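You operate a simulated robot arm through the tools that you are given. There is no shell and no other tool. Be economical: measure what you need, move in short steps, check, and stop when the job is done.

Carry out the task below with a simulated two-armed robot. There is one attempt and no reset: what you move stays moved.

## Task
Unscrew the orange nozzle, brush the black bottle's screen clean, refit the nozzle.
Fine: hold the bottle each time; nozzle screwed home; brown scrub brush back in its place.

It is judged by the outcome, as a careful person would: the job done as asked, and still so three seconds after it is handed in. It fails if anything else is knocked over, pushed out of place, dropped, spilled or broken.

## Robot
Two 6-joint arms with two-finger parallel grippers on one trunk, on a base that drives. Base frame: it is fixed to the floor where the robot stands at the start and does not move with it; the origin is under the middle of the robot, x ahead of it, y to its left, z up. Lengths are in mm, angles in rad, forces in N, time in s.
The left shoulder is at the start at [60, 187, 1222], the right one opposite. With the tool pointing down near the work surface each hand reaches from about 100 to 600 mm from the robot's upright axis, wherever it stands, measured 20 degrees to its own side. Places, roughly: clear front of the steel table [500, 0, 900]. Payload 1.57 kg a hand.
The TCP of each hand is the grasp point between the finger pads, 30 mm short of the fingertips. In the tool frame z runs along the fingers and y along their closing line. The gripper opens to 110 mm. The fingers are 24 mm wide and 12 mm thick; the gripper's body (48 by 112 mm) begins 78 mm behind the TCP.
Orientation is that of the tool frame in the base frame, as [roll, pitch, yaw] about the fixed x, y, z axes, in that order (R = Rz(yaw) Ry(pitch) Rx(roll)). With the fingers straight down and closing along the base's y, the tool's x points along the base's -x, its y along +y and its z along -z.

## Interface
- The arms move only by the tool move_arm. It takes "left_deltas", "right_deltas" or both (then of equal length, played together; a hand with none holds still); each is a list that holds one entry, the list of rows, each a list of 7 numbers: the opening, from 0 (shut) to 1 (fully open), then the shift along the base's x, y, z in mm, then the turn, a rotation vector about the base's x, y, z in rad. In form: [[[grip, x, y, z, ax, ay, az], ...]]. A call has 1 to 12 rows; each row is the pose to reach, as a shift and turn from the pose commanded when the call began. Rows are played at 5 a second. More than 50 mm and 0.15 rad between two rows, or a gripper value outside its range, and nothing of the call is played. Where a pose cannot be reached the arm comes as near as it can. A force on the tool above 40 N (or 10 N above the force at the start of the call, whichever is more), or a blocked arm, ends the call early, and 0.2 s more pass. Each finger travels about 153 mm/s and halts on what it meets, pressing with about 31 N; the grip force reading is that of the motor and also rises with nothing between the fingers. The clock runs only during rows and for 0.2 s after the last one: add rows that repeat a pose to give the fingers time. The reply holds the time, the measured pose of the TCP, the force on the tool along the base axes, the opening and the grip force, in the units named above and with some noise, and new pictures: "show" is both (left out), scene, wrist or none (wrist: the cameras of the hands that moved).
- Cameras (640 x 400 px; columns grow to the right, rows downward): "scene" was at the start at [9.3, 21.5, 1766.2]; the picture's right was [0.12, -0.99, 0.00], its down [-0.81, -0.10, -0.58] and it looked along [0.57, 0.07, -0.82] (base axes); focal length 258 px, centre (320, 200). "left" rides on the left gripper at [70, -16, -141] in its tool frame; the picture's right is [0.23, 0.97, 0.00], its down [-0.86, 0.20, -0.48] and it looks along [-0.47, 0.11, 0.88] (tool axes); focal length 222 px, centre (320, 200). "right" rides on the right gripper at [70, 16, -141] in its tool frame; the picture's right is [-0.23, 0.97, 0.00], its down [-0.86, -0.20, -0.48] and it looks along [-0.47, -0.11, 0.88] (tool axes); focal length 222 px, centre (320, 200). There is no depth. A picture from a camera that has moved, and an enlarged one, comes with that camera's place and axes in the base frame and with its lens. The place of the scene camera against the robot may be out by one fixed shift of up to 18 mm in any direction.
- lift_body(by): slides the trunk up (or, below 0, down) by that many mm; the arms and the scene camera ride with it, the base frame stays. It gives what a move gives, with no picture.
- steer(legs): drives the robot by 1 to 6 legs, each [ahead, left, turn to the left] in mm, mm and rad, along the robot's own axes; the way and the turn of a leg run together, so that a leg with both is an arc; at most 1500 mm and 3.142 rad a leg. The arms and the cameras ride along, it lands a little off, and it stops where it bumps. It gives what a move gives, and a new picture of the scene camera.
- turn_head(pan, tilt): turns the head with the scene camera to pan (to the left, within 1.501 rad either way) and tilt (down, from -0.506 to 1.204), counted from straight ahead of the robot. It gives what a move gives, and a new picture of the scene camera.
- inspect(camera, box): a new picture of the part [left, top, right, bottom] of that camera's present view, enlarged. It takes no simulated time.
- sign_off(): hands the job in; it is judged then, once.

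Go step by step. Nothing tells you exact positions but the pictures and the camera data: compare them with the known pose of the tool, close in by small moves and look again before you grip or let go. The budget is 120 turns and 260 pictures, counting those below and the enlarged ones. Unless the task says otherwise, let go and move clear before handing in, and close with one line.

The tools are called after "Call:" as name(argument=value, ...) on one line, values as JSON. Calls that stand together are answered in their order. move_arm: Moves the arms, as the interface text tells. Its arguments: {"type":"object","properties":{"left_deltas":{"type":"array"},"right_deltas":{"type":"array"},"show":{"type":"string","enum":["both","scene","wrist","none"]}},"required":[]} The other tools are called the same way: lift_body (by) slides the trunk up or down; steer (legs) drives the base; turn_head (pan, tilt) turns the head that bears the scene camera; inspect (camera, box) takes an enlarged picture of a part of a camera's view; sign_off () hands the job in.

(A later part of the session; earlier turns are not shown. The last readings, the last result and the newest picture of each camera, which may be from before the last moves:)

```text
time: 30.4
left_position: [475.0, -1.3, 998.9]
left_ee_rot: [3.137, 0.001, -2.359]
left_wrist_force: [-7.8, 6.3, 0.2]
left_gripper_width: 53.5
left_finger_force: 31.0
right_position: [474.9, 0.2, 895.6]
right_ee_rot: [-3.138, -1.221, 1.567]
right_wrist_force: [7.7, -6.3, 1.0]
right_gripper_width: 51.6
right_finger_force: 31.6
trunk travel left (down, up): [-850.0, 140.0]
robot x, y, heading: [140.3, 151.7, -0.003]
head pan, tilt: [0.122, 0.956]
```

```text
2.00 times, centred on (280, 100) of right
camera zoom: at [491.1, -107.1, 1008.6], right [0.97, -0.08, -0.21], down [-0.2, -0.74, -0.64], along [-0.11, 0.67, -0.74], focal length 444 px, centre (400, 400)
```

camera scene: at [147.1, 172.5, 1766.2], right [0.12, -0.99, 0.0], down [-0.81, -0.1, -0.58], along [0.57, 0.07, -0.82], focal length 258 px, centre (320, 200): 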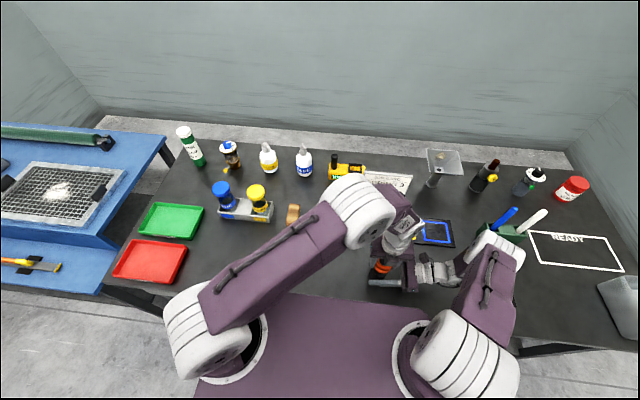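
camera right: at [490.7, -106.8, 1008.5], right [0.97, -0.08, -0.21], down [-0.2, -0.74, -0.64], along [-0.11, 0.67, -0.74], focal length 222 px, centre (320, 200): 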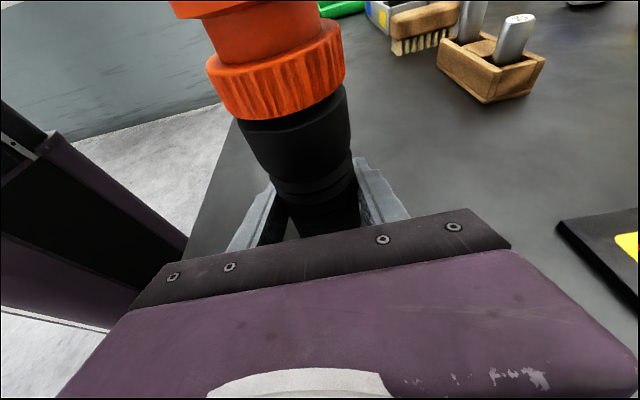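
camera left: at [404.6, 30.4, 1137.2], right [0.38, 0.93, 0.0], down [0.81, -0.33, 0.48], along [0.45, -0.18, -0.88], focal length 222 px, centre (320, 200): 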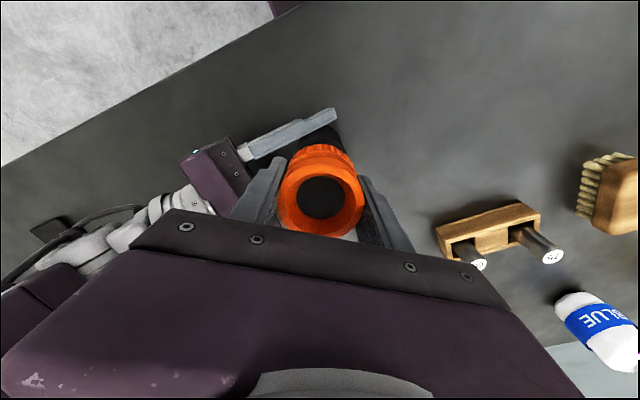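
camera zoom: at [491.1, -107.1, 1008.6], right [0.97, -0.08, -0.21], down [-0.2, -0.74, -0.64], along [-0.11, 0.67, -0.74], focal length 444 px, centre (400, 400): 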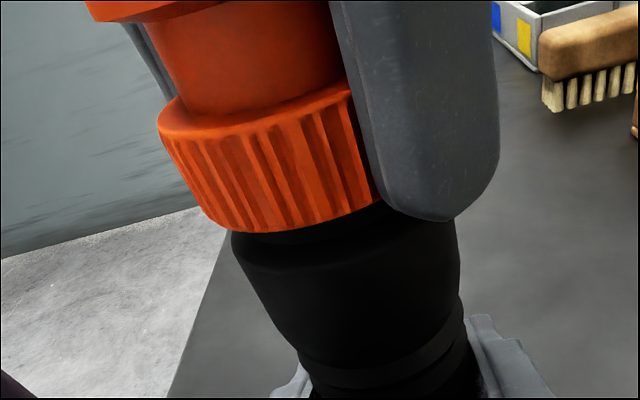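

About 0.6 turn done and it has risen some 2–3 mm. Continuing.

Call:
move_arm(left_deltas=[[[0.35, -0.5, 0.5, 0.2, 0, 0, 0.14], [0.35, -1, 1, 0.4, 0, 0, 0.28], [0.35, -1, 1, 0.6, 0, 0, 0.42], [0.35, -1, 1, 0.8, 0, 0, 0.56], [0.35, -1, 1, 1, 0, 0, 0.7], [0.35, -1, 1, 1.2, 0, 0, 0.84], [0.35, -1, 1, 1.4, 0, 0, 0.98], [0.35, -1, 1, 1.5, 0, 0, 1.12], [0.35, -1, 1, 1.6, 0, 0, 1.26], [0.35, -1, 1, 1.8, 0, 0, 1.4], [0.35, -1, 1, 2, 0, 0, 1.54]]], show="wrist")

Call:
inspect(camera="right", box=[120, 0, 440, 200])

```text
time: 32.8
left_position: [488.3, 18.2, 1000.7]
left_ee_rot: [3.101, -0.013, -0.881]
left_wrist_force: [-8.9, -2.0, 9.2]
left_gripper_width: 53.5
left_finger_force: 30.5
left hand out of reach, approached as far as the arm can: row 10, 11
right_position: [475.7, 1.5, 896.5]
right_ee_rot: [3.137, -1.22, 1.57]
right_wrist_force: [8.5, 5.2, 0.7]
right_gripper_width: 54.7
right_finger_force: 30.9
trunk travel left (down, up): [-850.0, 140.0]
robot x, y, heading: [138.4, 150.6, -0.003]
head pan, tilt: [0.122, 0.956]
stopped in row 11 (left hand): the force on the tool passed its limit (the readings are from after the stop); the commanded pose is now the measured one
camera left: at [547.0, -17.9, 1142.0], right [-0.61, -0.79, 0.04], down [-0.69, 0.55, 0.47], along [-0.4, 0.26, -0.88], focal length 222 px, centre (320, 200)
```

left: 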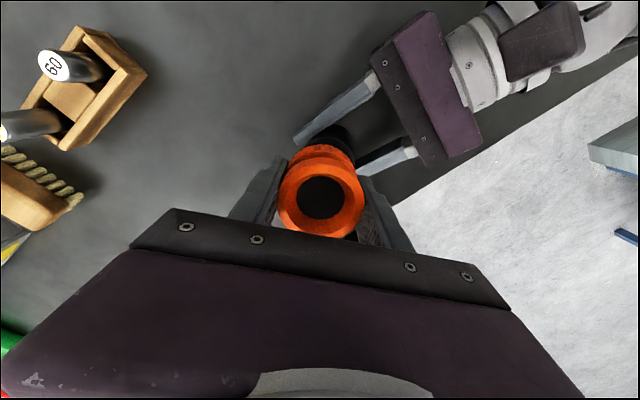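

```text
2.00 times, centred on (280, 100) of right
camera zoom: at [492.0, -106.2, 1009.8], right [0.97, -0.09, -0.21], down [-0.2, -0.74, -0.64], along [-0.1, 0.67, -0.74], focal length 444 px, centre (400, 400)
```

zoom: 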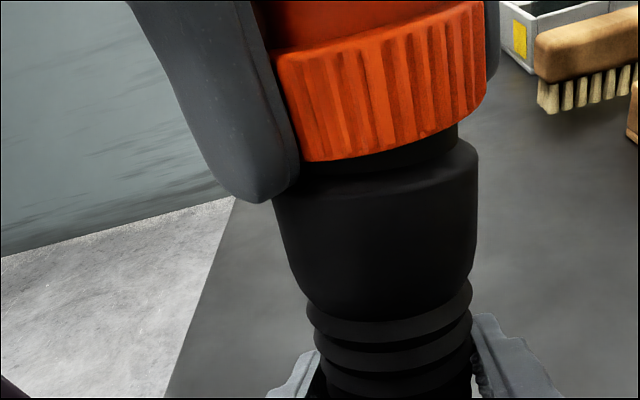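

The wrist hit its range end and pulled the hand sideways, dragging the bottle's top with it. I'll ease the hand back upright over the bottle, turning back slightly.

Call:
move_arm(left_deltas=[[[0.35, -3, -3, 0, 0.01, -0.003, -0.07], [0.35, -6, -7, 0, 0.02, -0.006, -0.14], [0.35, -9, -11, 0, 0.03, -0.01, -0.21], [0.35, -11, -14, 0, 0.04, -0.013, -0.28], [0.35, -13, -17, 0, 0.04, -0.013, -0.35], [0.35, -13, -17, 0, 0.04, -0.013, -0.35]]], show="both")

Call:
inspect(camera="right", box=[120, 0, 440, 200])

Call:
inspect(camera="scene", box=[330, 220, 490, 320])

```text
time: 34.2
left_position: [475.9, -0.3, 1000.5]
left_ee_rot: [3.132, 0.015, -1.233]
left_wrist_force: [0.8, 10.4, -0.7]
left_gripper_width: 53.4
left_finger_force: 30.8
right_position: [475.3, 0.5, 895.0]
right_ee_rot: [3.139, -1.22, 1.567]
right_wrist_force: [-1.8, -9.7, -2.1]
right_gripper_width: 51.6
right_finger_force: 31.2
trunk travel left (down, up): [-850.0, 140.0]
robot x, y, heading: [134.0, 150.9, -0.005]
head pan, tilt: [0.122, 0.956]
camera scene: at [147.6, 172.3, 1766.2], right [0.12, -0.99, 0.0], down [-0.81, -0.1, -0.58], along [0.57, 0.07, -0.82], focal length 258 px, centre (320, 200)
camera left: at [515.5, -59.2, 1139.8], right [-0.84, -0.54, 0.0], down [-0.47, 0.73, 0.49], along [-0.27, 0.41, -0.87], focal length 222 px, centre (320, 200)
```

scene: 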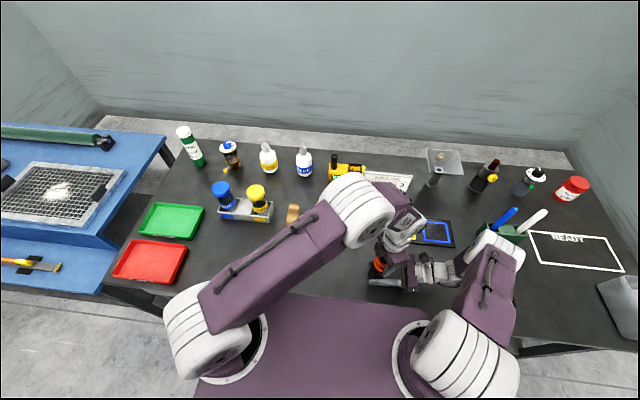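
left: 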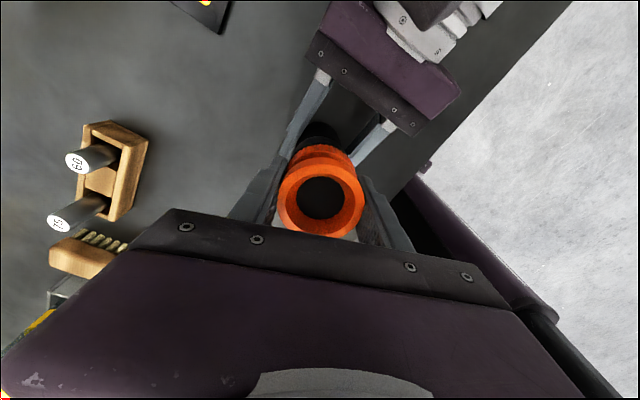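

```text
2.00 times, centred on (280, 100) of right
camera zoom: at [492.1, -107.0, 1008.7], right [0.97, -0.08, -0.21], down [-0.2, -0.74, -0.64], along [-0.11, 0.67, -0.74], focal length 444 px, centre (400, 400)
```

zoom: 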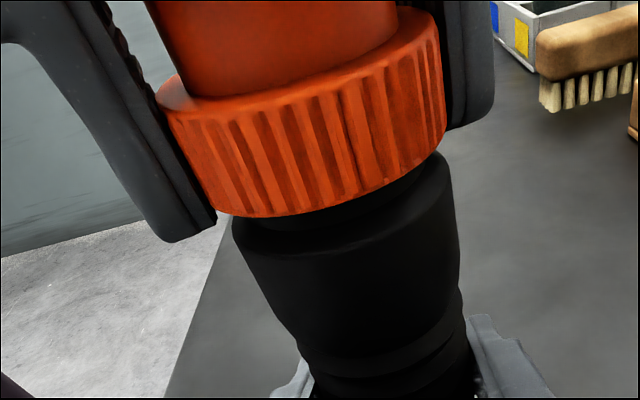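

```text
4.00 times, centred on (410, 270) of scene
camera zoom: at [147.6, 172.3, 1766.2], right [0.12, -0.99, 0.0], down [-0.81, -0.1, -0.58], along [0.57, 0.07, -0.82], focal length 1030 px, centre (-40, -80)
```

zoom: 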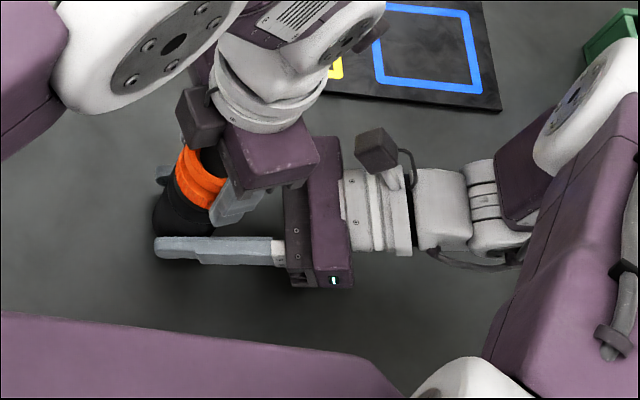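

The bottle is upright again and the nozzle has risen about 4 mm. Now I open, wind the wrist back, and regrip.

Call:
move_arm(left_deltas=[[[0.6, 0, 0, 0, 0, 0, 0], [0.75, 0, 0, 0, 0, 0, 0], [0.75, 0, 0, 0, 0, 0, -0.149], [0.75, 0, 0, 0, 0, 0, -0.298], [0.75, 0, 0, 0, 0, 0, -0.447], [0.75, 0, 0, 0, 0, 0, -0.596], [0.75, 0, 0, 0, 0, 0, -0.745], [0.75, 0, 0, 0, 0, 0, -0.894], [0.75, 0, 0, 0, 0, 0, -1.043], [0.75, 0, 0, 0, 0, 0, -1.192], [0.75, 0, 0, 0, 0, 0, -1.341], [0.75, 0, 0, 0, 0, 0, -1.49]]], show="none")

Call:
move_arm(left_deltas=[[[0.75, 0, 0, 0, 0, 0, -0.149], [0.75, 0, 0, 0, 0, 0, -0.298], [0.75, 0, 0, 0, 0, 0, -0.447], [0.75, 0, 0, 0, 0, 0, -0.596], [0.75, 0, 0, 0, 0, 0, -0.745], [0.75, 0, 0, 0, 0, 0, -0.894], [0.75, 0, 0, 0, 0, 0, -1.043], [0.75, 0, 0, 0, 0, 0, -1.192], [0.75, 0, 0, 0, 0, 0, -1.341], [0.75, 0, 0, 0, 0, 0, -1.49], [0.75, 0, 0, 0, 0, 0, -1.639], [0.75, 0, 0, 0, 0, 0, -1.788]]], show="wrist")

Call:
inspect(camera="right", box=[120, 0, 440, 200])

```text
time: 36.8
left_position: [476.5, 0.9, 999.2]
left_ee_rot: [3.134, 0.017, -2.724]
left_wrist_force: [-0.6, 0.6, 0.1]
left_gripper_width: 82.6
left_finger_force: 0.0
right_position: [476.6, 1.3, 894.9]
right_ee_rot: [3.141, -1.218, 1.567]
right_wrist_force: [0.7, -0.7, -1.2]
right_gripper_width: 51.3
right_finger_force: 30.9
trunk travel left (down, up): [-850.0, 140.0]
robot x, y, heading: [140.3, 149.4, -0.003]
head pan, tilt: [0.122, 0.956]
```

```text
time: 39.4
left_position: [474.6, -0.2, 1000.3]
left_ee_rot: [3.132, 0.014, 1.771]
left_wrist_force: [0.3, 0.1, 0.1]
left_gripper_width: 82.6
left_finger_force: 0.1
right_position: [476.5, 0.4, 895.6]
right_ee_rot: [3.141, -1.219, 1.564]
right_wrist_force: [-0.2, -0.5, -1.8]
right_gripper_width: 51.2
right_finger_force: 30.9
trunk travel left (down, up): [-850.0, 140.0]
robot x, y, heading: [141.6, 148.5, -0.002]
head pan, tilt: [0.122, 0.956]
camera left: at [444.4, 69.3, 1139.4], right [0.91, 0.42, 0.0], down [0.36, -0.79, 0.49], along [0.21, -0.45, -0.87], focal length 222 px, centre (320, 200)
```

left: 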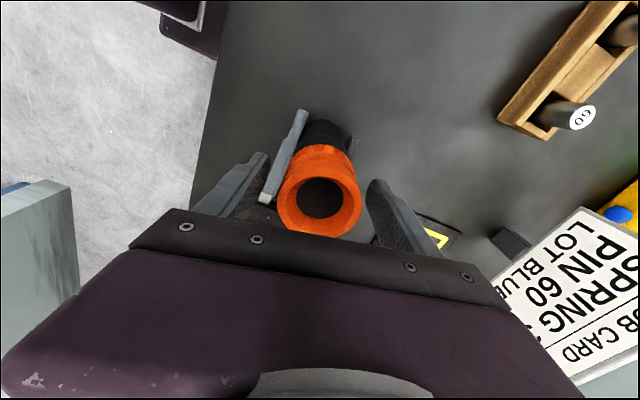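

```text
2.00 times, centred on (280, 100) of right
camera zoom: at [492.4, -107.1, 1008.7], right [0.97, -0.08, -0.21], down [-0.2, -0.74, -0.64], along [-0.1, 0.67, -0.74], focal length 444 px, centre (400, 400)
```

zoom: 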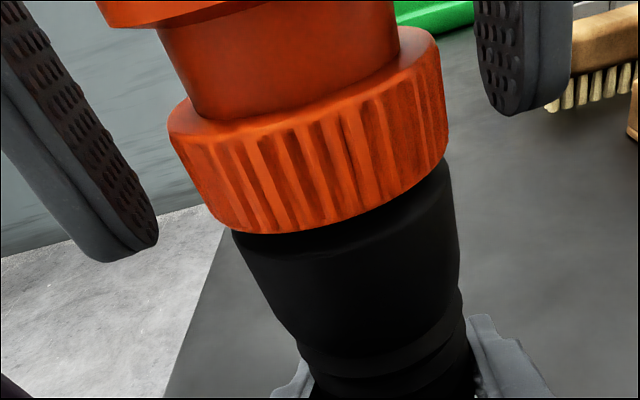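

The nozzle settled down a little when released, so it may be nearly free. I'll regrip and turn further.

Call:
move_arm(left_deltas=[[[0.75, -1, 1, -4, 0, 0, 0], [0.65, -1, 1, -4, 0, 0, 0], [0.55, -1, 1, -4, 0, 0, 0], [0.45, -1, 1, -4, 0, 0, 0], [0.35, -1, 1, -4, 0, 0, 0], [0.35, -1, 1, -4, 0, 0, 0], [0.35, -1, 1, -4, 0, 0, 0.14], [0.35, -1, 1, -3.8, 0, 0, 0.28], [0.35, -1, 1, -3.6, 0, 0, 0.42], [0.35, -1, 1, -3.4, 0, 0, 0.56], [0.35, -1, 1, -3.2, 0, 0, 0.7], [0.35, -1, 1, -3, 0, 0, 0.84]]], show="none")

Call:
inspect(camera="right", box=[120, 0, 440, 200])

```text
time: 42.0
left_position: [475.3, 1.3, 997.6]
left_ee_rot: [3.134, 0.014, 2.616]
left_wrist_force: [-0.4, 0.1, 0.4]
left_gripper_width: 53.8
left_finger_force: 31.1
right_position: [477.1, 0.9, 895.6]
right_ee_rot: [3.139, -1.219, 1.565]
right_wrist_force: [0.5, 0.3, -0.9]
right_gripper_width: 51.2
right_finger_force: 31.3
trunk travel left (down, up): [-850.0, 140.0]
robot x, y, heading: [139.6, 146.6, 0.001]
head pan, tilt: [0.122, 0.956]
```

```text
2.00 times, centred on (280, 100) of right
camera zoom: at [492.4, -107.2, 1008.8], right [0.97, -0.08, -0.21], down [-0.2, -0.74, -0.64], along [-0.1, 0.67, -0.74], focal length 444 px, centre (400, 400)
```

zoom: 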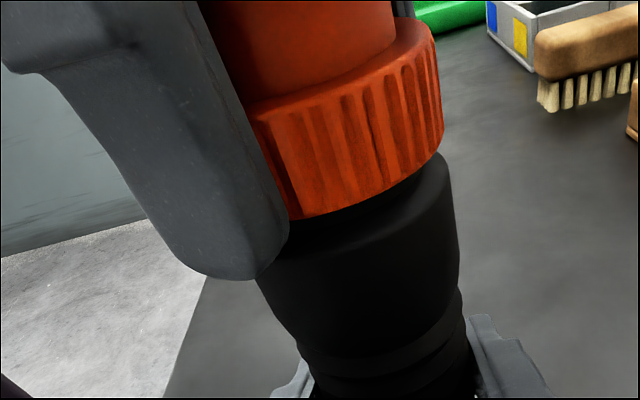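

Forces are nearly zero, so it seems free. I'll lift gently and watch.

Call:
move_arm(left_deltas=[[[0.35, 0, 0, 2, 0, 0, 0], [0.35, 0, 0, 4, 0, 0, 0], [0.35, 0, 0, 7, 0, 0, 0], [0.35, 0, 0, 10, 0, 0, 0]]], show="none")

Call:
inspect(camera="right", box=[120, 0, 440, 200])

```text
time: 43.0
left_position: [474.9, 2.6, 1007.4]
left_ee_rot: [3.133, 0.013, 2.614]
left_wrist_force: [-0.4, 0.3, -0.8]
left_gripper_width: 53.8
left_finger_force: 31.0
right_position: [476.5, 0.7, 895.8]
right_ee_rot: [3.139, -1.22, 1.564]
right_wrist_force: [0.3, 0.1, -2.4]
right_gripper_width: 51.4
right_finger_force: 31.3
trunk travel left (down, up): [-850.0, 140.0]
robot x, y, heading: [140.7, 146.0, -0.003]
head pan, tilt: [0.122, 0.956]
```

```text
2.00 times, centred on (280, 100) of right
camera zoom: at [492.3, -107.1, 1008.7], right [0.97, -0.08, -0.21], down [-0.2, -0.74, -0.64], along [-0.1, 0.67, -0.74], focal length 444 px, centre (400, 400)
```

zoom: 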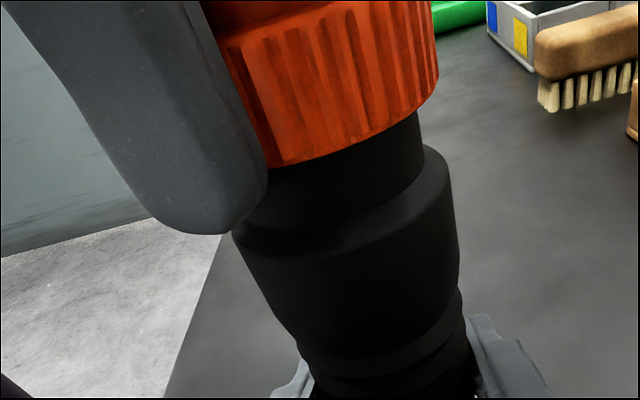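

The nozzle is free. I'll lift it clear and carry it to an open spot at about (480, 170).

Call:
move_arm(left_deltas=[[[0.35, 0, 0, 20, 0, 0, 0], [0.35, 0, 0, 40, 0, 0, 0], [0.35, 0, 0, 60, 0, 0, 0], [0.35, 0, 30, 60, 0, 0, 0], [0.35, 0, 70, 60, 0, 0, 0], [0.35, 0, 110, 60, 0, 0, 0], [0.35, 0, 150, 60, 0, 0, 0], [0.35, 0, 175, 60, 0, 0, 0], [0.35, 0, 175, 30, 0, 0, 0], [0.35, 0, 175, 0, 0, 0, 0], [0.35, 0, 175, -30, 0, 0, 0], [0.35, 0, 175, -60, 0, 0, 0]]], show="both")

Call:
inspect(camera="right", box=[120, 0, 440, 200])

```text
time: 45.6
left_position: [475.2, 176.8, 946.3]
left_ee_rot: [3.134, 0.015, 2.615]
left_wrist_force: [-0.4, 0.0, 0.1]
left_gripper_width: 53.6
left_finger_force: 31.1
right_position: [475.9, 1.2, 895.0]
right_ee_rot: [3.141, -1.22, 1.566]
right_wrist_force: [-0.2, -0.6, -1.3]
right_gripper_width: 51.5
right_finger_force: 31.4
trunk travel left (down, up): [-850.0, 140.0]
robot x, y, heading: [141.3, 151.1, -0.004]
head pan, tilt: [0.122, 0.956]
camera scene: at [148.4, 171.7, 1766.2], right [0.12, -0.99, 0.0], down [-0.81, -0.1, -0.58], along [0.57, 0.07, -0.82], focal length 258 px, centre (320, 200)
camera left: at [403.3, 200.3, 1086.2], right [0.29, 0.96, 0.0], down [0.83, -0.26, 0.49], along [0.47, -0.14, -0.87], focal length 222 px, centre (320, 200)
```

scene: 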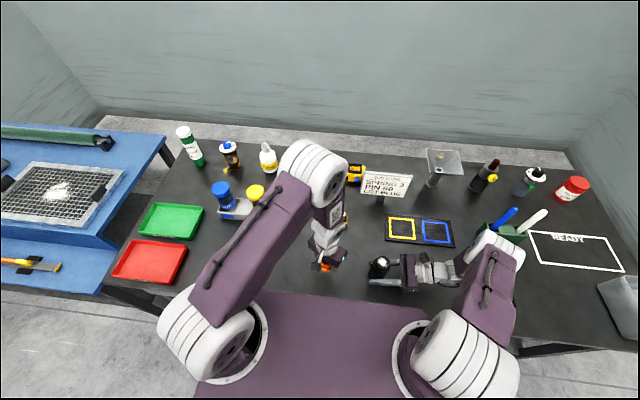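
left: 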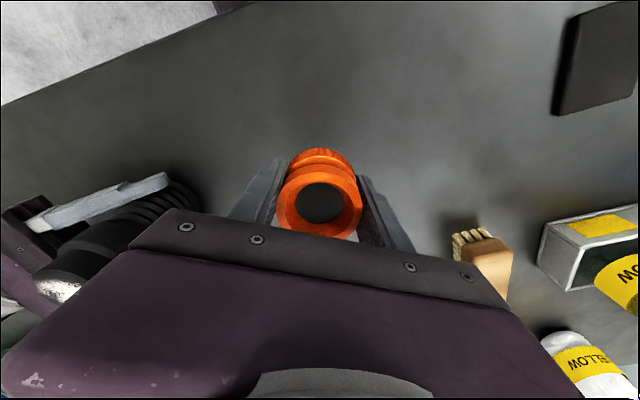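

```text
2.00 times, centred on (280, 100) of right
camera zoom: at [492.8, -107.4, 1008.5], right [0.97, -0.08, -0.21], down [-0.2, -0.74, -0.64], along [-0.1, 0.67, -0.74], focal length 444 px, centre (400, 400)
```

zoom: 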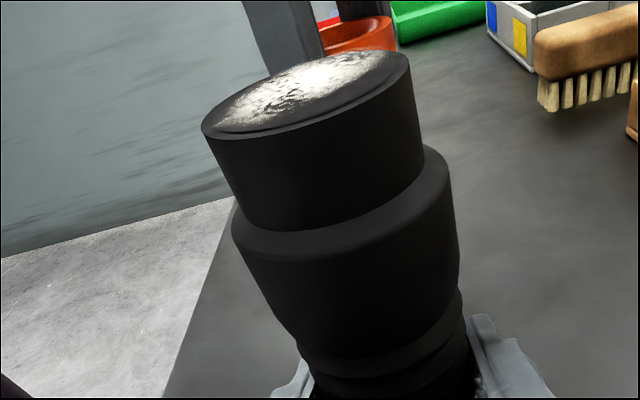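

The dusty screen is now exposed on top of the neck. I'll check how the nozzle bottom sits relative to the fingertips before setting it down.

Call:
inspect(camera="right", box=[230, 0, 340, 60])

Call:
inspect(camera="scene", box=[280, 210, 400, 290])

```text
5.82 times, centred on (285, 30) of right
camera zoom: at [492.8, -107.4, 1008.5], right [0.97, -0.08, -0.21], down [-0.2, -0.74, -0.64], along [-0.1, 0.67, -0.74], focal length 1292 px, centre (524, 1189)
```

zoom: 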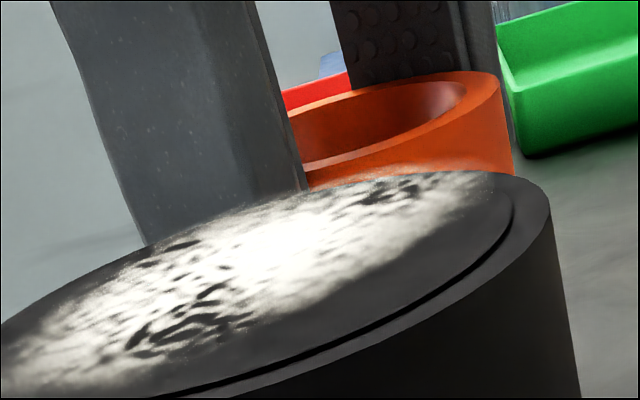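

```text
5.00 times, centred on (340, 250) of scene
camera zoom: at [148.4, 171.7, 1766.2], right [0.12, -0.99, 0.0], down [-0.81, -0.1, -0.58], along [0.57, 0.07, -0.82], focal length 1287 px, centre (220, -50)
```

zoom: 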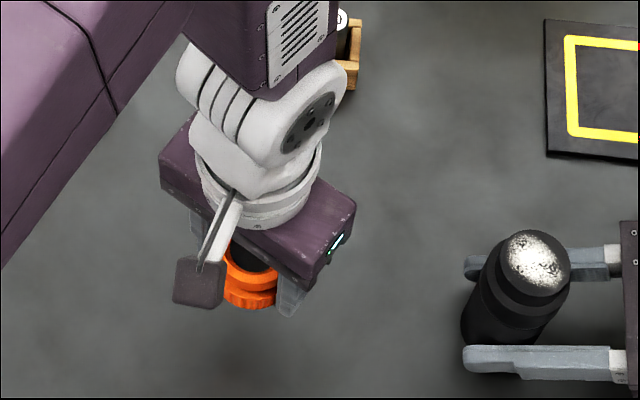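

I'll lower toward the table in small steps and read the force.

Call:
move_arm(left_deltas=[[[0.35, 0, 0, -20, 0, 0, 0], [0.35, 0, 0, -38, 0, 0, 0], [0.35, 0, 0, -46, 0, 0, 0], [0.35, 0, 0, -50, 0, 0, 0], [0.35, 0, 0, -52, 0, 0, 0]]], show="wrist")

```text
time: 46.8
left_position: [475.8, 175.8, 896.0]
left_ee_rot: [3.134, 0.013, 2.614]
left_wrist_force: [0.6, -0.6, -0.6]
left_gripper_width: 53.7
left_finger_force: 30.8
right_position: [476.6, 1.2, 894.0]
right_ee_rot: [3.139, -1.221, 1.566]
right_wrist_force: [-0.1, 0.3, -1.5]
right_gripper_width: 51.4
right_finger_force: 30.8
trunk travel left (down, up): [-850.0, 140.0]
robot x, y, heading: [135.2, 150.8, 0.002]
head pan, tilt: [0.122, 0.956]
camera left: at [404.3, 198.9, 1035.2], right [0.29, 0.96, 0.0], down [0.83, -0.26, 0.49], along [0.47, -0.14, -0.87], focal length 222 px, centre (320, 200)
```

left: 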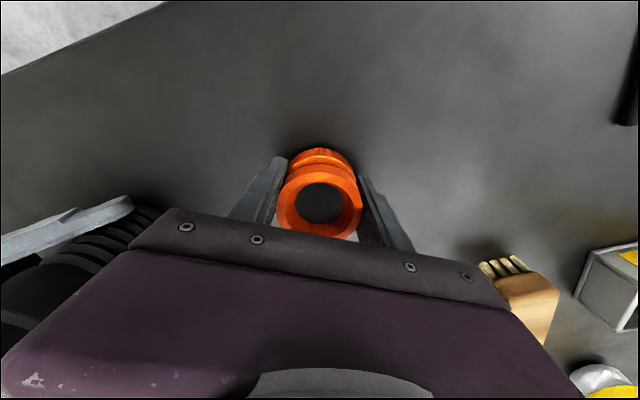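

Call:
move_arm(left_deltas=[[[0.35, 0, 0, -2, 0, 0, 0], [0.35, 0, 0, -3, 0, 0, 0], [0.35, 0, 0, -4, 0, 0, 0], [0.35, 0, 0, -5, 0, 0, 0], [0.35, 0, 0, -6, 0, 0, 0], [0.35, 0, 0, -6, 0, 0, 0]]], show="none")

Call:
inspect(camera="left", box=[220, 130, 420, 250])

```text
time: 48.2
left_position: [475.5, 176.8, 890.8]
left_ee_rot: [3.133, 0.015, 2.614]
left_wrist_force: [2.3, 2.1, 24.4]
left_gripper_width: 53.5
left_finger_force: 30.7
right_position: [476.2, 2.3, 895.3]
right_ee_rot: [3.136, -1.221, 1.569]
right_wrist_force: [0.4, 0.9, -0.9]
right_gripper_width: 51.0
right_finger_force: 31.0
trunk travel left (down, up): [-850.0, 140.0]
robot x, y, heading: [141.7, 148.4, -0.001]
head pan, tilt: [0.122, 0.956]
```

```text
3.20 times, centred on (320, 190) of left
camera zoom: at [404.0, 199.8, 1029.9], right [0.29, 0.96, 0.01], down [0.83, -0.26, 0.49], along [0.47, -0.14, -0.87], focal length 711 px, centre (320, 232)
```

zoom: 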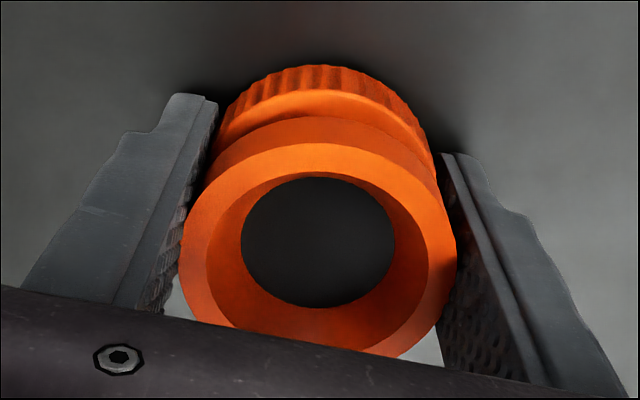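

Contact reached. I'll ease up 1 mm and open slowly.

Call:
move_arm(left_deltas=[[[0.4, 0, 0, 1, 0, 0, 0], [0.48, 0, 0, 1, 0, 0, 0], [0.5, 0, 0, 1, 0, 0, 0], [0.54, 0, 0, 1, 0, 0, 0], [0.6, 0, 0, 1, 0, 0, 0], [0.75, 0, 0, 1, 0, 0, 0], [0.75, 0, 0, 1, 0, 0, 0]]], show="none")

Call:
inspect(camera="left", box=[220, 130, 420, 250])

```text
time: 49.8
left_position: [476.6, 179.5, 890.1]
left_ee_rot: [3.133, 0.013, 2.614]
left_wrist_force: [16.5, 17.1, 29.8]
left_gripper_width: 61.3
left_finger_force: 0.1
right_position: [477.2, 3.1, 894.9]
right_ee_rot: [-3.141, -1.218, 1.566]
right_wrist_force: [0.7, 0.0, -1.5]
right_gripper_width: 51.4
right_finger_force: 31.1
trunk travel left (down, up): [-850.0, 140.0]
robot x, y, heading: [136.4, 151.3, 0.003]
head pan, tilt: [0.122, 0.956]
```

```text
3.20 times, centred on (320, 190) of left
camera zoom: at [405.4, 202.3, 1030.0], right [0.29, 0.96, 0.01], down [0.83, -0.26, 0.49], along [0.47, -0.14, -0.87], focal length 711 px, centre (320, 232)
```

zoom: 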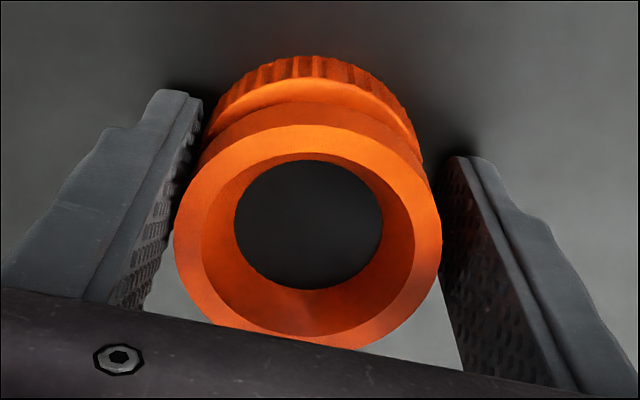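

The fingertips were resting on the table. I'll raise a little and finish opening.

Call:
move_arm(left_deltas=[[[0.58, 0, 0, 3, 0, 0, 0], [0.65, 0, 0, 5, 0, 0, 0], [0.75, 0, 0, 6, 0, 0, 0], [0.8, 0, 0, 6, 0, 0, 0]]], show="wrist")

```text
time: 50.8
left_position: [474.5, 176.3, 895.6]
left_ee_rot: [3.133, 0.013, 2.614]
left_wrist_force: [0.8, 0.6, 0.5]
left_gripper_width: 88.1
left_finger_force: 0.1
right_position: [476.3, 0.7, 895.8]
right_ee_rot: [3.139, -1.22, 1.566]
right_wrist_force: [1.0, 0.3, -1.7]
right_gripper_width: 51.1
right_finger_force: 30.4
trunk travel left (down, up): [-850.0, 140.0]
robot x, y, heading: [138.0, 149.1, -0.0]
head pan, tilt: [0.122, 0.956]
camera left: at [403.3, 199.3, 1036.0], right [0.29, 0.96, 0.01], down [0.83, -0.26, 0.49], along [0.47, -0.14, -0.87], focal length 222 px, centre (320, 200)
```

left: 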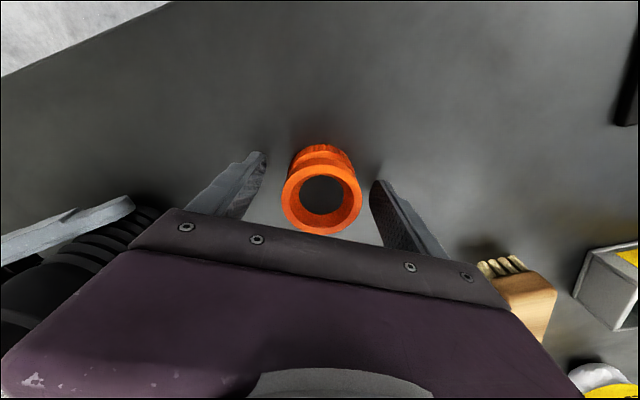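

The nozzle stands on the table at about (477, 177). Now I raise the hand, level it, and go over the brush.

Call:
move_arm(left_deltas=[[[0.8, 0, 0, 45, 0, 0.005, 0], [0.8, 0, 0, 90, 0, 0.01, 0], [0.8, 0, 0, 135, 0, 0.016, 0], [0.8, 25, 20, 165, 0, 0.016, 0.1], [0.8, 60, 48, 175, 0, 0.016, 0.2], [0.8, 95, 76, 175, 0, 0.016, 0.3], [0.8, 130, 104, 175, 0, 0.016, 0.4], [0.8, 165, 132, 175, 0, 0.016, 0.5], [0.8, 193, 156, 175, 0, 0.016, 0.527], [0.8, 193, 156, 175, 0, 0.016, 0.527]]], show="both")

```text
time: 53.0
left_position: [665.6, 329.8, 1070.3]
left_ee_rot: [3.138, -0.001, -3.142]
left_wrist_force: [0.0, 0.8, 0.4]
left_gripper_width: 87.8
left_finger_force: 0.1
left hand out of reach, approached as far as the arm can: row 1
right_position: [476.0, 1.6, 896.5]
right_ee_rot: [3.139, -1.22, 1.567]
right_wrist_force: [0.2, -0.5, -1.6]
right_gripper_width: 51.3
right_finger_force: 30.7
trunk travel left (down, up): [-850.0, 140.0]
robot x, y, heading: [138.8, 150.3, -0.005]
head pan, tilt: [0.122, 0.956]
camera scene: at [146.9, 171.9, 1766.2], right [0.12, -0.99, 0.0], down [-0.81, -0.1, -0.58], along [0.57, 0.07, -0.82], focal length 258 px, centre (320, 200)
camera left: at [596.5, 315.5, 1211.0], right [-0.23, 0.97, 0.0], down [0.86, 0.2, 0.48], along [0.47, 0.11, -0.88], focal length 222 px, centre (320, 200)
```

scene: 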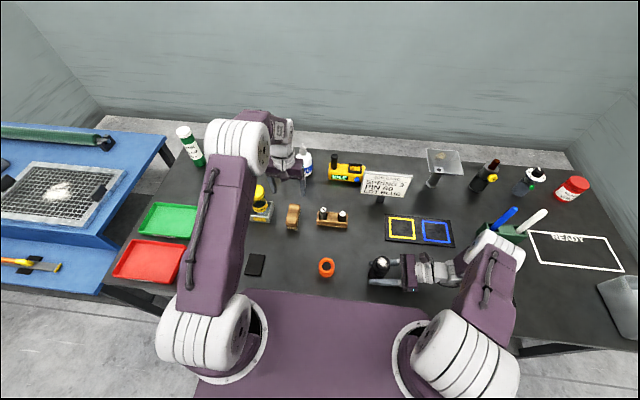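
left: 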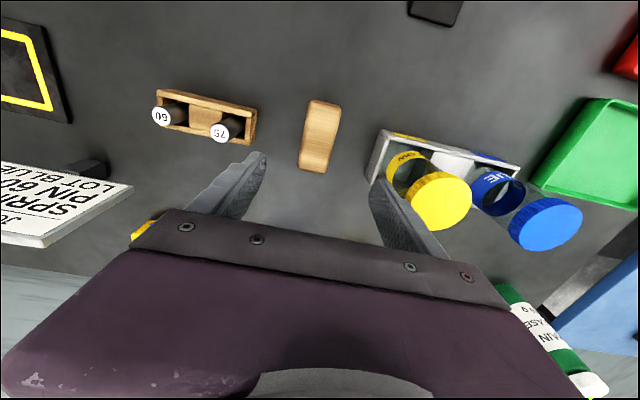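

The brush is right below. I'll zoom to fix its height and edges.

Call:
inspect(camera="left", box=[270, 85, 366, 185])

Call:
inspect(camera="right", box=[360, 0, 480, 70])

```text
4.00 times, centred on (318, 135) of left
camera zoom: at [596.5, 315.5, 1211.0], right [-0.23, 0.97, 0.0], down [0.86, 0.2, 0.48], along [0.47, 0.11, -0.88], focal length 888 px, centre (328, 460)
```

zoom: 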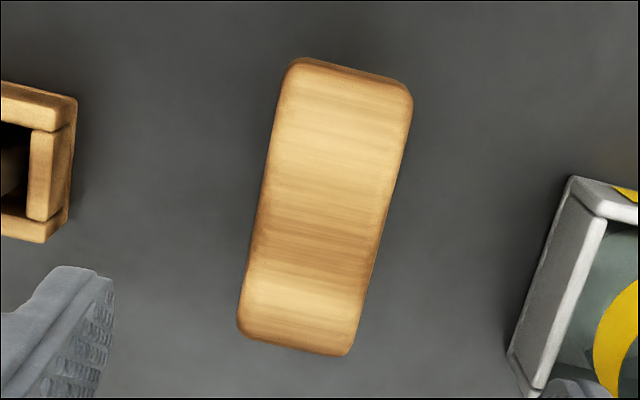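

```text
5.33 times, centred on (420, 35) of right
camera zoom: at [492.0, -107.3, 1008.8], right [0.97, -0.08, -0.21], down [-0.2, -0.74, -0.64], along [-0.1, 0.67, -0.74], focal length 1185 px, centre (-213, 1080)
```

zoom: 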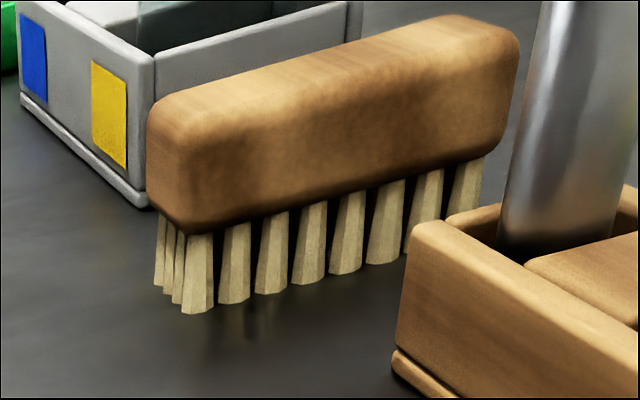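

The brush's wood spans z 882–911, centred at (667, 330) and turned about 0.03 rad. I'll descend with TCP to z≈903.

Call:
move_arm(left_deltas=[[[0.75, 1, 0, -40, 0, 0, 0.028], [0.75, 1, 0, -80, 0, 0, 0.028], [0.75, 1, 0, -110, 0, 0, 0.028], [0.75, 1, 0, -130, 0, 0, 0.028], [0.75, 1, 0, -130, 0, 0, 0.028]]], show="wrist")

Call:
inspect(camera="right", box=[360, 0, 480, 70])

```text
time: 54.2
left_position: [668.7, 331.2, 939.0]
left_ee_rot: [3.138, 0.001, -3.113]
left_wrist_force: [0.2, 0.3, 0.6]
left_gripper_width: 82.4
left_finger_force: 0.1
right_position: [476.6, 2.2, 895.0]
right_ee_rot: [3.14, -1.22, 1.567]
right_wrist_force: [0.0, 0.3, -1.4]
right_gripper_width: 51.3
right_finger_force: 31.2
trunk travel left (down, up): [-850.0, 140.0]
robot x, y, heading: [139.0, 152.8, -0.001]
head pan, tilt: [0.122, 0.956]
camera left: at [598.7, 314.8, 1080.1], right [-0.25, 0.97, 0.0], down [0.85, 0.22, 0.48], along [0.46, 0.13, -0.88], focal length 222 px, centre (320, 200)
```

left: 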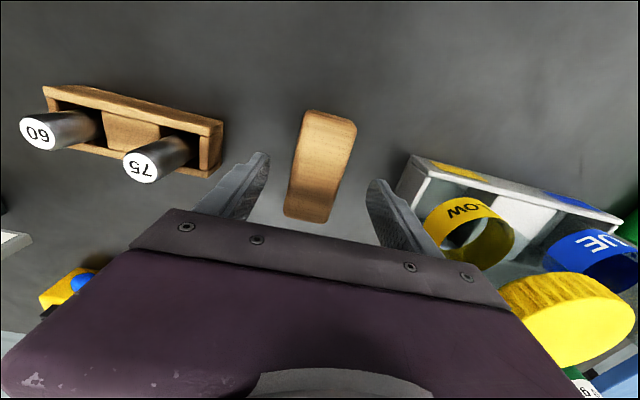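

```text
5.33 times, centred on (420, 35) of right
camera zoom: at [492.2, -107.2, 1008.8], right [0.97, -0.08, -0.21], down [-0.2, -0.74, -0.64], along [-0.1, 0.67, -0.74], focal length 1185 px, centre (-213, 1080)
```

zoom: 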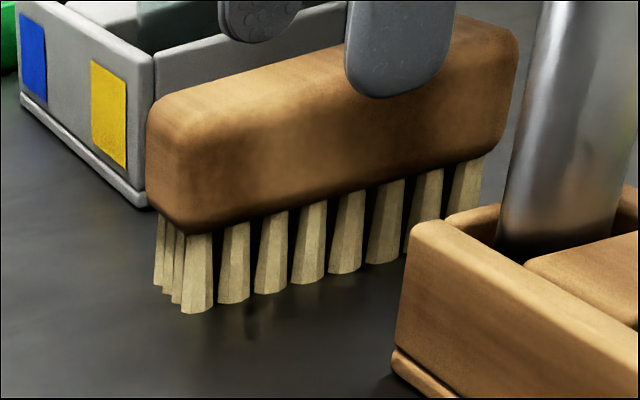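

Alignment is good in both views. Descending the rest and closing.

Call:
move_arm(left_deltas=[[[0.75, 0, 0, -18, 0, 0, 0], [0.75, 0, 0, -36, 0, 0, 0], [0.6, 0, 0, -36, 0, 0, 0], [0.5, 0, 0, -36, 0, 0, 0], [0.42, 0, 0, -36, 0, 0, 0], [0.35, 0, 0, -36, 0, 0, 0], [0.25, 0, 0, -36, 0, 0, 0], [0.25, 0, 0, -36, 0, 0, 0]]], show="wrist")

Call:
inspect(camera="right", box=[360, 0, 480, 70])

```text
time: 56.0
left_position: [669.1, 330.7, 905.8]
left_ee_rot: [3.139, 0.001, -3.114]
left_wrist_force: [0.4, -0.6, -0.2]
left_gripper_width: 43.5
left_finger_force: 31.4
right_position: [476.6, 1.7, 895.5]
right_ee_rot: [3.14, -1.22, 1.567]
right_wrist_force: [0.3, 0.1, -1.6]
right_gripper_width: 51.3
right_finger_force: 31.0
trunk travel left (down, up): [-850.0, 140.0]
robot x, y, heading: [136.0, 147.4, -0.002]
head pan, tilt: [0.122, 0.956]
camera left: at [599.3, 314.8, 1044.6], right [-0.25, 0.97, 0.0], down [0.85, 0.22, 0.48], along [0.46, 0.13, -0.88], focal length 222 px, centre (320, 200)
```

left: 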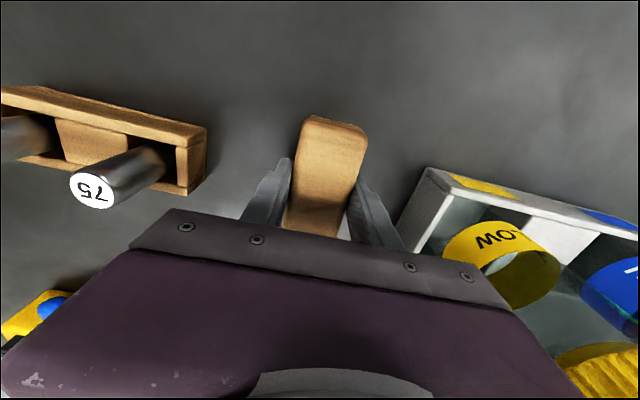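

```text
5.33 times, centred on (420, 35) of right
camera zoom: at [492.4, -107.1, 1008.7], right [0.97, -0.08, -0.21], down [-0.2, -0.74, -0.64], along [-0.1, 0.67, -0.74], focal length 1185 px, centre (-213, 1080)
```

zoom: 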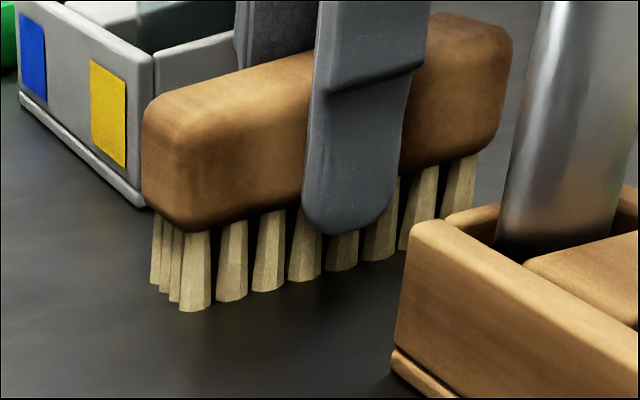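

The brush is gripped. Lifting straight up and carrying it over the bottle, stopping above the screen.

Call:
move_arm(left_deltas=[[[0.25, 0, 0, 40, 0, 0, 0], [0.25, 0, 0, 85, 0, 0, 0], [0.25, 0, 0, 130, 0, 0, 0], [0.25, 0, 0, 170, 0, 0, 0], [0.25, -25, -40, 180, 0, 0, 0], [0.25, -49, -83, 180, 0, 0, 0], [0.25, -73, -125, 180, 0, 0, 0], [0.25, -97, -167, 180, 0, 0, 0], [0.25, -121, -209, 180, 0, 0, 0], [0.25, -145, -251, 180, 0, 0, 0], [0.25, -169, -292, 180, 0, 0, 0], [0.25, -193, -330, 180, 0, 0, 0]]], show="scene")

Call:
inspect(camera="right", box=[120, 0, 440, 200])

```text
time: 58.6
left_position: [473.9, 0.6, 1084.4]
left_ee_rot: [3.136, -0.001, -3.115]
left_wrist_force: [-0.6, 0.1, -1.0]
left_gripper_width: 43.7
left_finger_force: 31.0
right_position: [476.3, 1.0, 894.8]
right_ee_rot: [3.139, -1.221, 1.568]
right_wrist_force: [-0.5, -0.3, -1.6]
right_gripper_width: 51.5
right_finger_force: 31.1
trunk travel left (down, up): [-850.0, 140.0]
robot x, y, heading: [138.6, 149.3, 0.002]
head pan, tilt: [0.122, 0.956]
camera scene: at [146.4, 170.3, 1766.2], right [0.12, -0.99, 0.0], down [-0.81, -0.1, -0.58], along [0.57, 0.07, -0.82], focal length 258 px, centre (320, 200)
```

scene: 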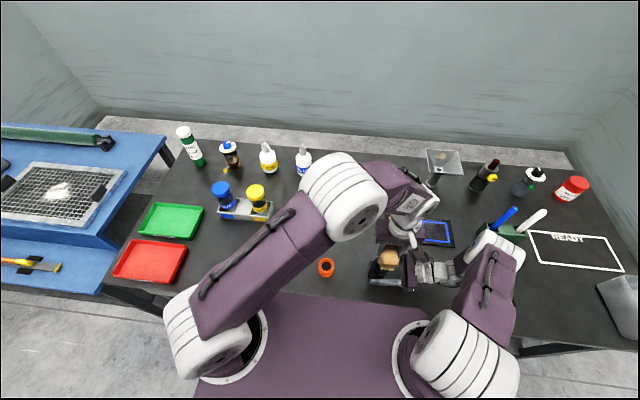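

```text
2.00 times, centred on (280, 100) of right
camera zoom: at [491.7, -108.2, 1008.7], right [0.97, -0.08, -0.21], down [-0.2, -0.74, -0.64], along [-0.1, 0.67, -0.74], focal length 444 px, centre (400, 400)
```

zoom: 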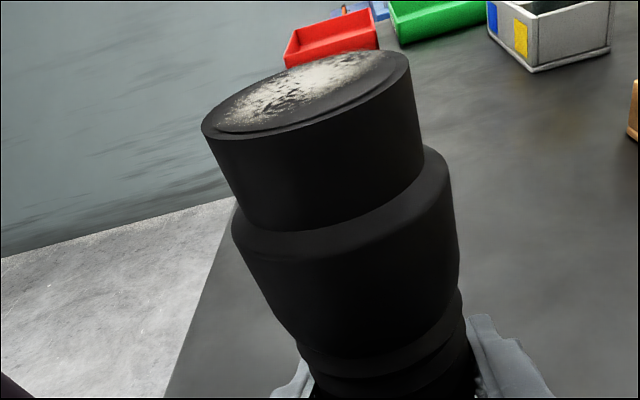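

Brush is above the screen at bristle height of about 1040. Descending to just above the screen.

Call:
move_arm(left_deltas=[[[0.25, 2, 0, -20, 0, 0, 0], [0.25, 2, 0, -38, 0, 0, 0], [0.25, 2, 0, -44, 0, 0, 0], [0.25, 2, 0, -47, 0, 0, 0]]], show="none")

Call:
inspect(camera="right", box=[120, 0, 440, 200])

```text
time: 59.6
left_position: [476.7, 2.0, 1038.3]
left_ee_rot: [3.137, 0.001, -3.113]
left_wrist_force: [0.0, -0.4, -1.7]
left_gripper_width: 43.5
left_finger_force: 30.9
right_position: [475.6, 2.2, 895.6]
right_ee_rot: [3.139, -1.22, 1.565]
right_wrist_force: [-0.2, -0.3, -1.3]
right_gripper_width: 51.2
right_finger_force: 31.5
trunk travel left (down, up): [-850.0, 140.0]
robot x, y, heading: [136.4, 152.0, 0.002]
head pan, tilt: [0.122, 0.956]
```

```text
2.00 times, centred on (280, 100) of right
camera zoom: at [492.4, -107.2, 1008.7], right [0.97, -0.08, -0.21], down [-0.2, -0.74, -0.64], along [-0.1, 0.67, -0.74], focal length 444 px, centre (400, 400)
```

zoom: 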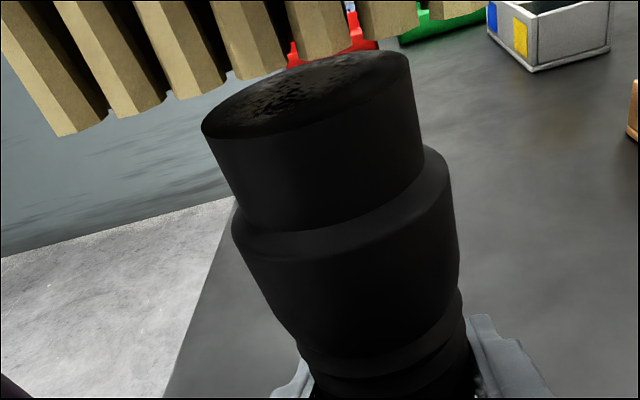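

Close to contact. Lowering in small steps while reading force.

Call:
move_arm(left_deltas=[[[0.25, 0, 0, -2, 0, 0, 0], [0.25, 0, 0, -4, 0, 0, 0], [0.25, 0, 0, -6, 0, 0, 0]]], show="none")

Call:
inspect(camera="right", box=[120, 0, 440, 200])

```text
time: 60.4
left_position: [478.1, 2.5, 1031.6]
left_ee_rot: [3.138, 0.002, -3.113]
left_wrist_force: [0.6, 0.5, -1.4]
left_gripper_width: 43.5
left_finger_force: 30.7
right_position: [476.0, 0.9, 896.0]
right_ee_rot: [3.14, -1.22, 1.565]
right_wrist_force: [0.6, 0.2, -0.8]
right_gripper_width: 51.1
right_finger_force: 30.6
trunk travel left (down, up): [-850.0, 140.0]
robot x, y, heading: [137.4, 149.5, 0.003]
head pan, tilt: [0.122, 0.956]
```

```text
2.00 times, centred on (280, 100) of right
camera zoom: at [492.4, -107.2, 1008.7], right [0.97, -0.08, -0.21], down [-0.2, -0.74, -0.64], along [-0.1, 0.67, -0.74], focal length 444 px, centre (400, 400)
```

zoom: 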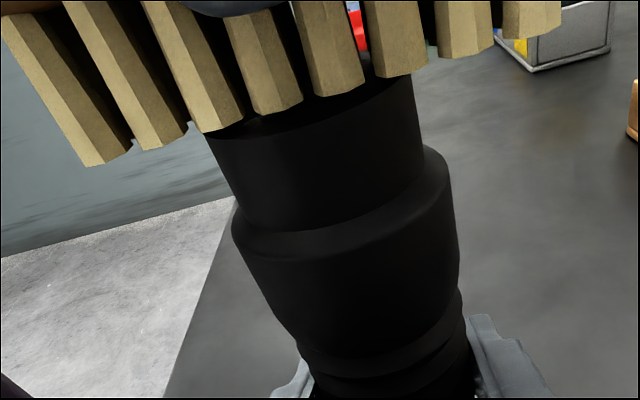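

Call:
move_arm(left_deltas=[[[0.25, 0, 0, -1, 0, 0, 0], [0.25, 0, 0, -2, 0, 0, 0], [0.25, 0, 0, -3, 0, 0, 0]]], show="none")

```text
time: 61.2
left_position: [479.1, 3.5, 1030.2]
left_ee_rot: [3.138, -0.001, -3.113]
left_wrist_force: [-0.2, 1.1, 9.1]
left_gripper_width: 43.6
left_finger_force: 30.7
right_position: [476.1, 0.8, 893.8]
right_ee_rot: [3.139, -1.218, 1.566]
right_wrist_force: [0.5, -2.0, -11.3]
right_gripper_width: 51.2
right_finger_force: 30.9
trunk travel left (down, up): [-850.0, 140.0]
robot x, y, heading: [136.4, 150.9, -0.004]
head pan, tilt: [0.122, 0.956]
```

Contact at about 9 N. Now brushing strokes across the screen.

Call:
move_arm(left_deltas=[[[0.25, 10, 0, 0, 0, 0, 0], [0.25, 20, 0, 0, 0, 0, 0], [0.25, 8, 0, 0, 0, 0, 0], [0.25, -6, 0, 0, 0, 0, 0], [0.25, -22, 0, 0, 0, 0, 0], [0.25, -8, 5, 0, 0, 0, 0], [0.25, 8, 7, 0, 0, 0, 0], [0.25, 20, 7, 0, 0, 0, 0], [0.25, 6, 7, 0, 0, 0, 0], [0.25, -8, 7, 0, 0, 0, 0], [0.25, -22, 7, 0, 0, 0, 0], [0.25, -10, 0, 0, 0, 0, 0]]], show="none")

Call:
inspect(camera="right", box=[120, 0, 440, 200])

```text
time: 63.8
left_position: [466.5, 3.2, 1028.4]
left_ee_rot: [3.134, -0.004, -3.112]
left_wrist_force: [-5.4, 2.9, 16.7]
left_gripper_width: 43.5
left_finger_force: 30.9
right_position: [477.4, 1.1, 896.0]
right_ee_rot: [3.138, -1.218, 1.566]
right_wrist_force: [6.8, -3.4, -15.4]
right_gripper_width: 51.0
right_finger_force: 30.9
trunk travel left (down, up): [-850.0, 140.0]
robot x, y, heading: [138.8, 149.5, -0.003]
head pan, tilt: [0.122, 0.956]
```

```text
2.00 times, centred on (280, 100) of right
camera zoom: at [493.1, -107.6, 1008.9], right [0.97, -0.09, -0.21], down [-0.2, -0.74, -0.64], along [-0.1, 0.66, -0.74], focal length 444 px, centre (400, 400)
```

zoom: 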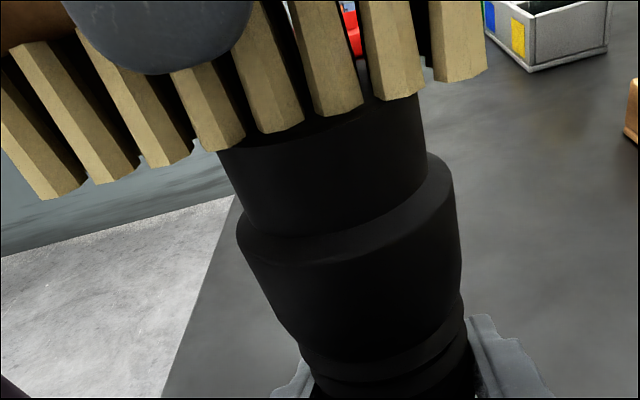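

More strokes on the other side and crosswise, then lift to check.

Call:
move_arm(left_deltas=[[[0.25, 4, -4, 0, 0, 0, 0], [0.25, 18, -7, 0, 0, 0, 0], [0.25, 30, -7, 0, 0, 0, 0], [0.25, 16, -7, 0, 0, 0, 0], [0.25, 2, -7, 0, 0, 0, 0], [0.25, -10, -7, 0, 0, 0, 0], [0.25, 10, -10, 0, 0, 0, 0], [0.25, 10, 2, 0, 0, 0, 0], [0.25, 10, 12, 0, 0, 0, 0], [0.25, 10, -10, 0, 0, 0, 0], [0.25, 10, 0, 5, 0, 0, 0], [0.25, 10, 0, 50, 0, 0, 0]]], show="none")

Call:
inspect(camera="right", box=[120, 0, 440, 200])

```text
time: 66.4
left_position: [476.8, 2.4, 1080.8]
left_ee_rot: [3.138, 0.001, -3.111]
left_wrist_force: [-0.5, 0.5, -1.1]
left_gripper_width: 43.5
left_finger_force: 30.6
right_position: [477.4, 2.0, 894.7]
right_ee_rot: [3.137, -1.22, 1.569]
right_wrist_force: [-0.5, 0.8, 1.5]
right_gripper_width: 51.4
right_finger_force: 31.2
trunk travel left (down, up): [-850.0, 140.0]
robot x, y, heading: [136.6, 149.5, -0.0]
head pan, tilt: [0.122, 0.956]
```

```text
2.00 times, centred on (280, 100) of right
camera zoom: at [491.7, -106.6, 1009.0], right [0.97, -0.08, -0.21], down [-0.2, -0.74, -0.64], along [-0.1, 0.66, -0.74], focal length 444 px, centre (400, 400)
```

zoom: 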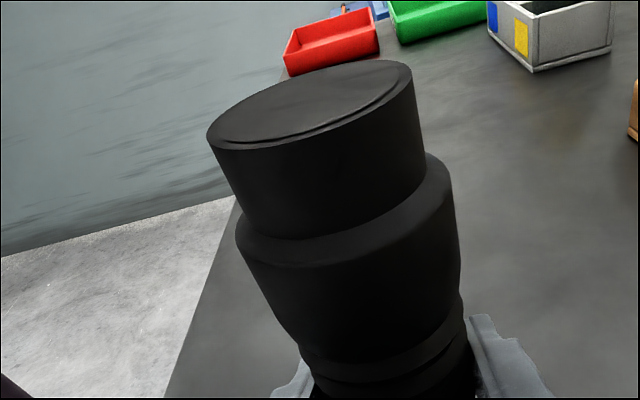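

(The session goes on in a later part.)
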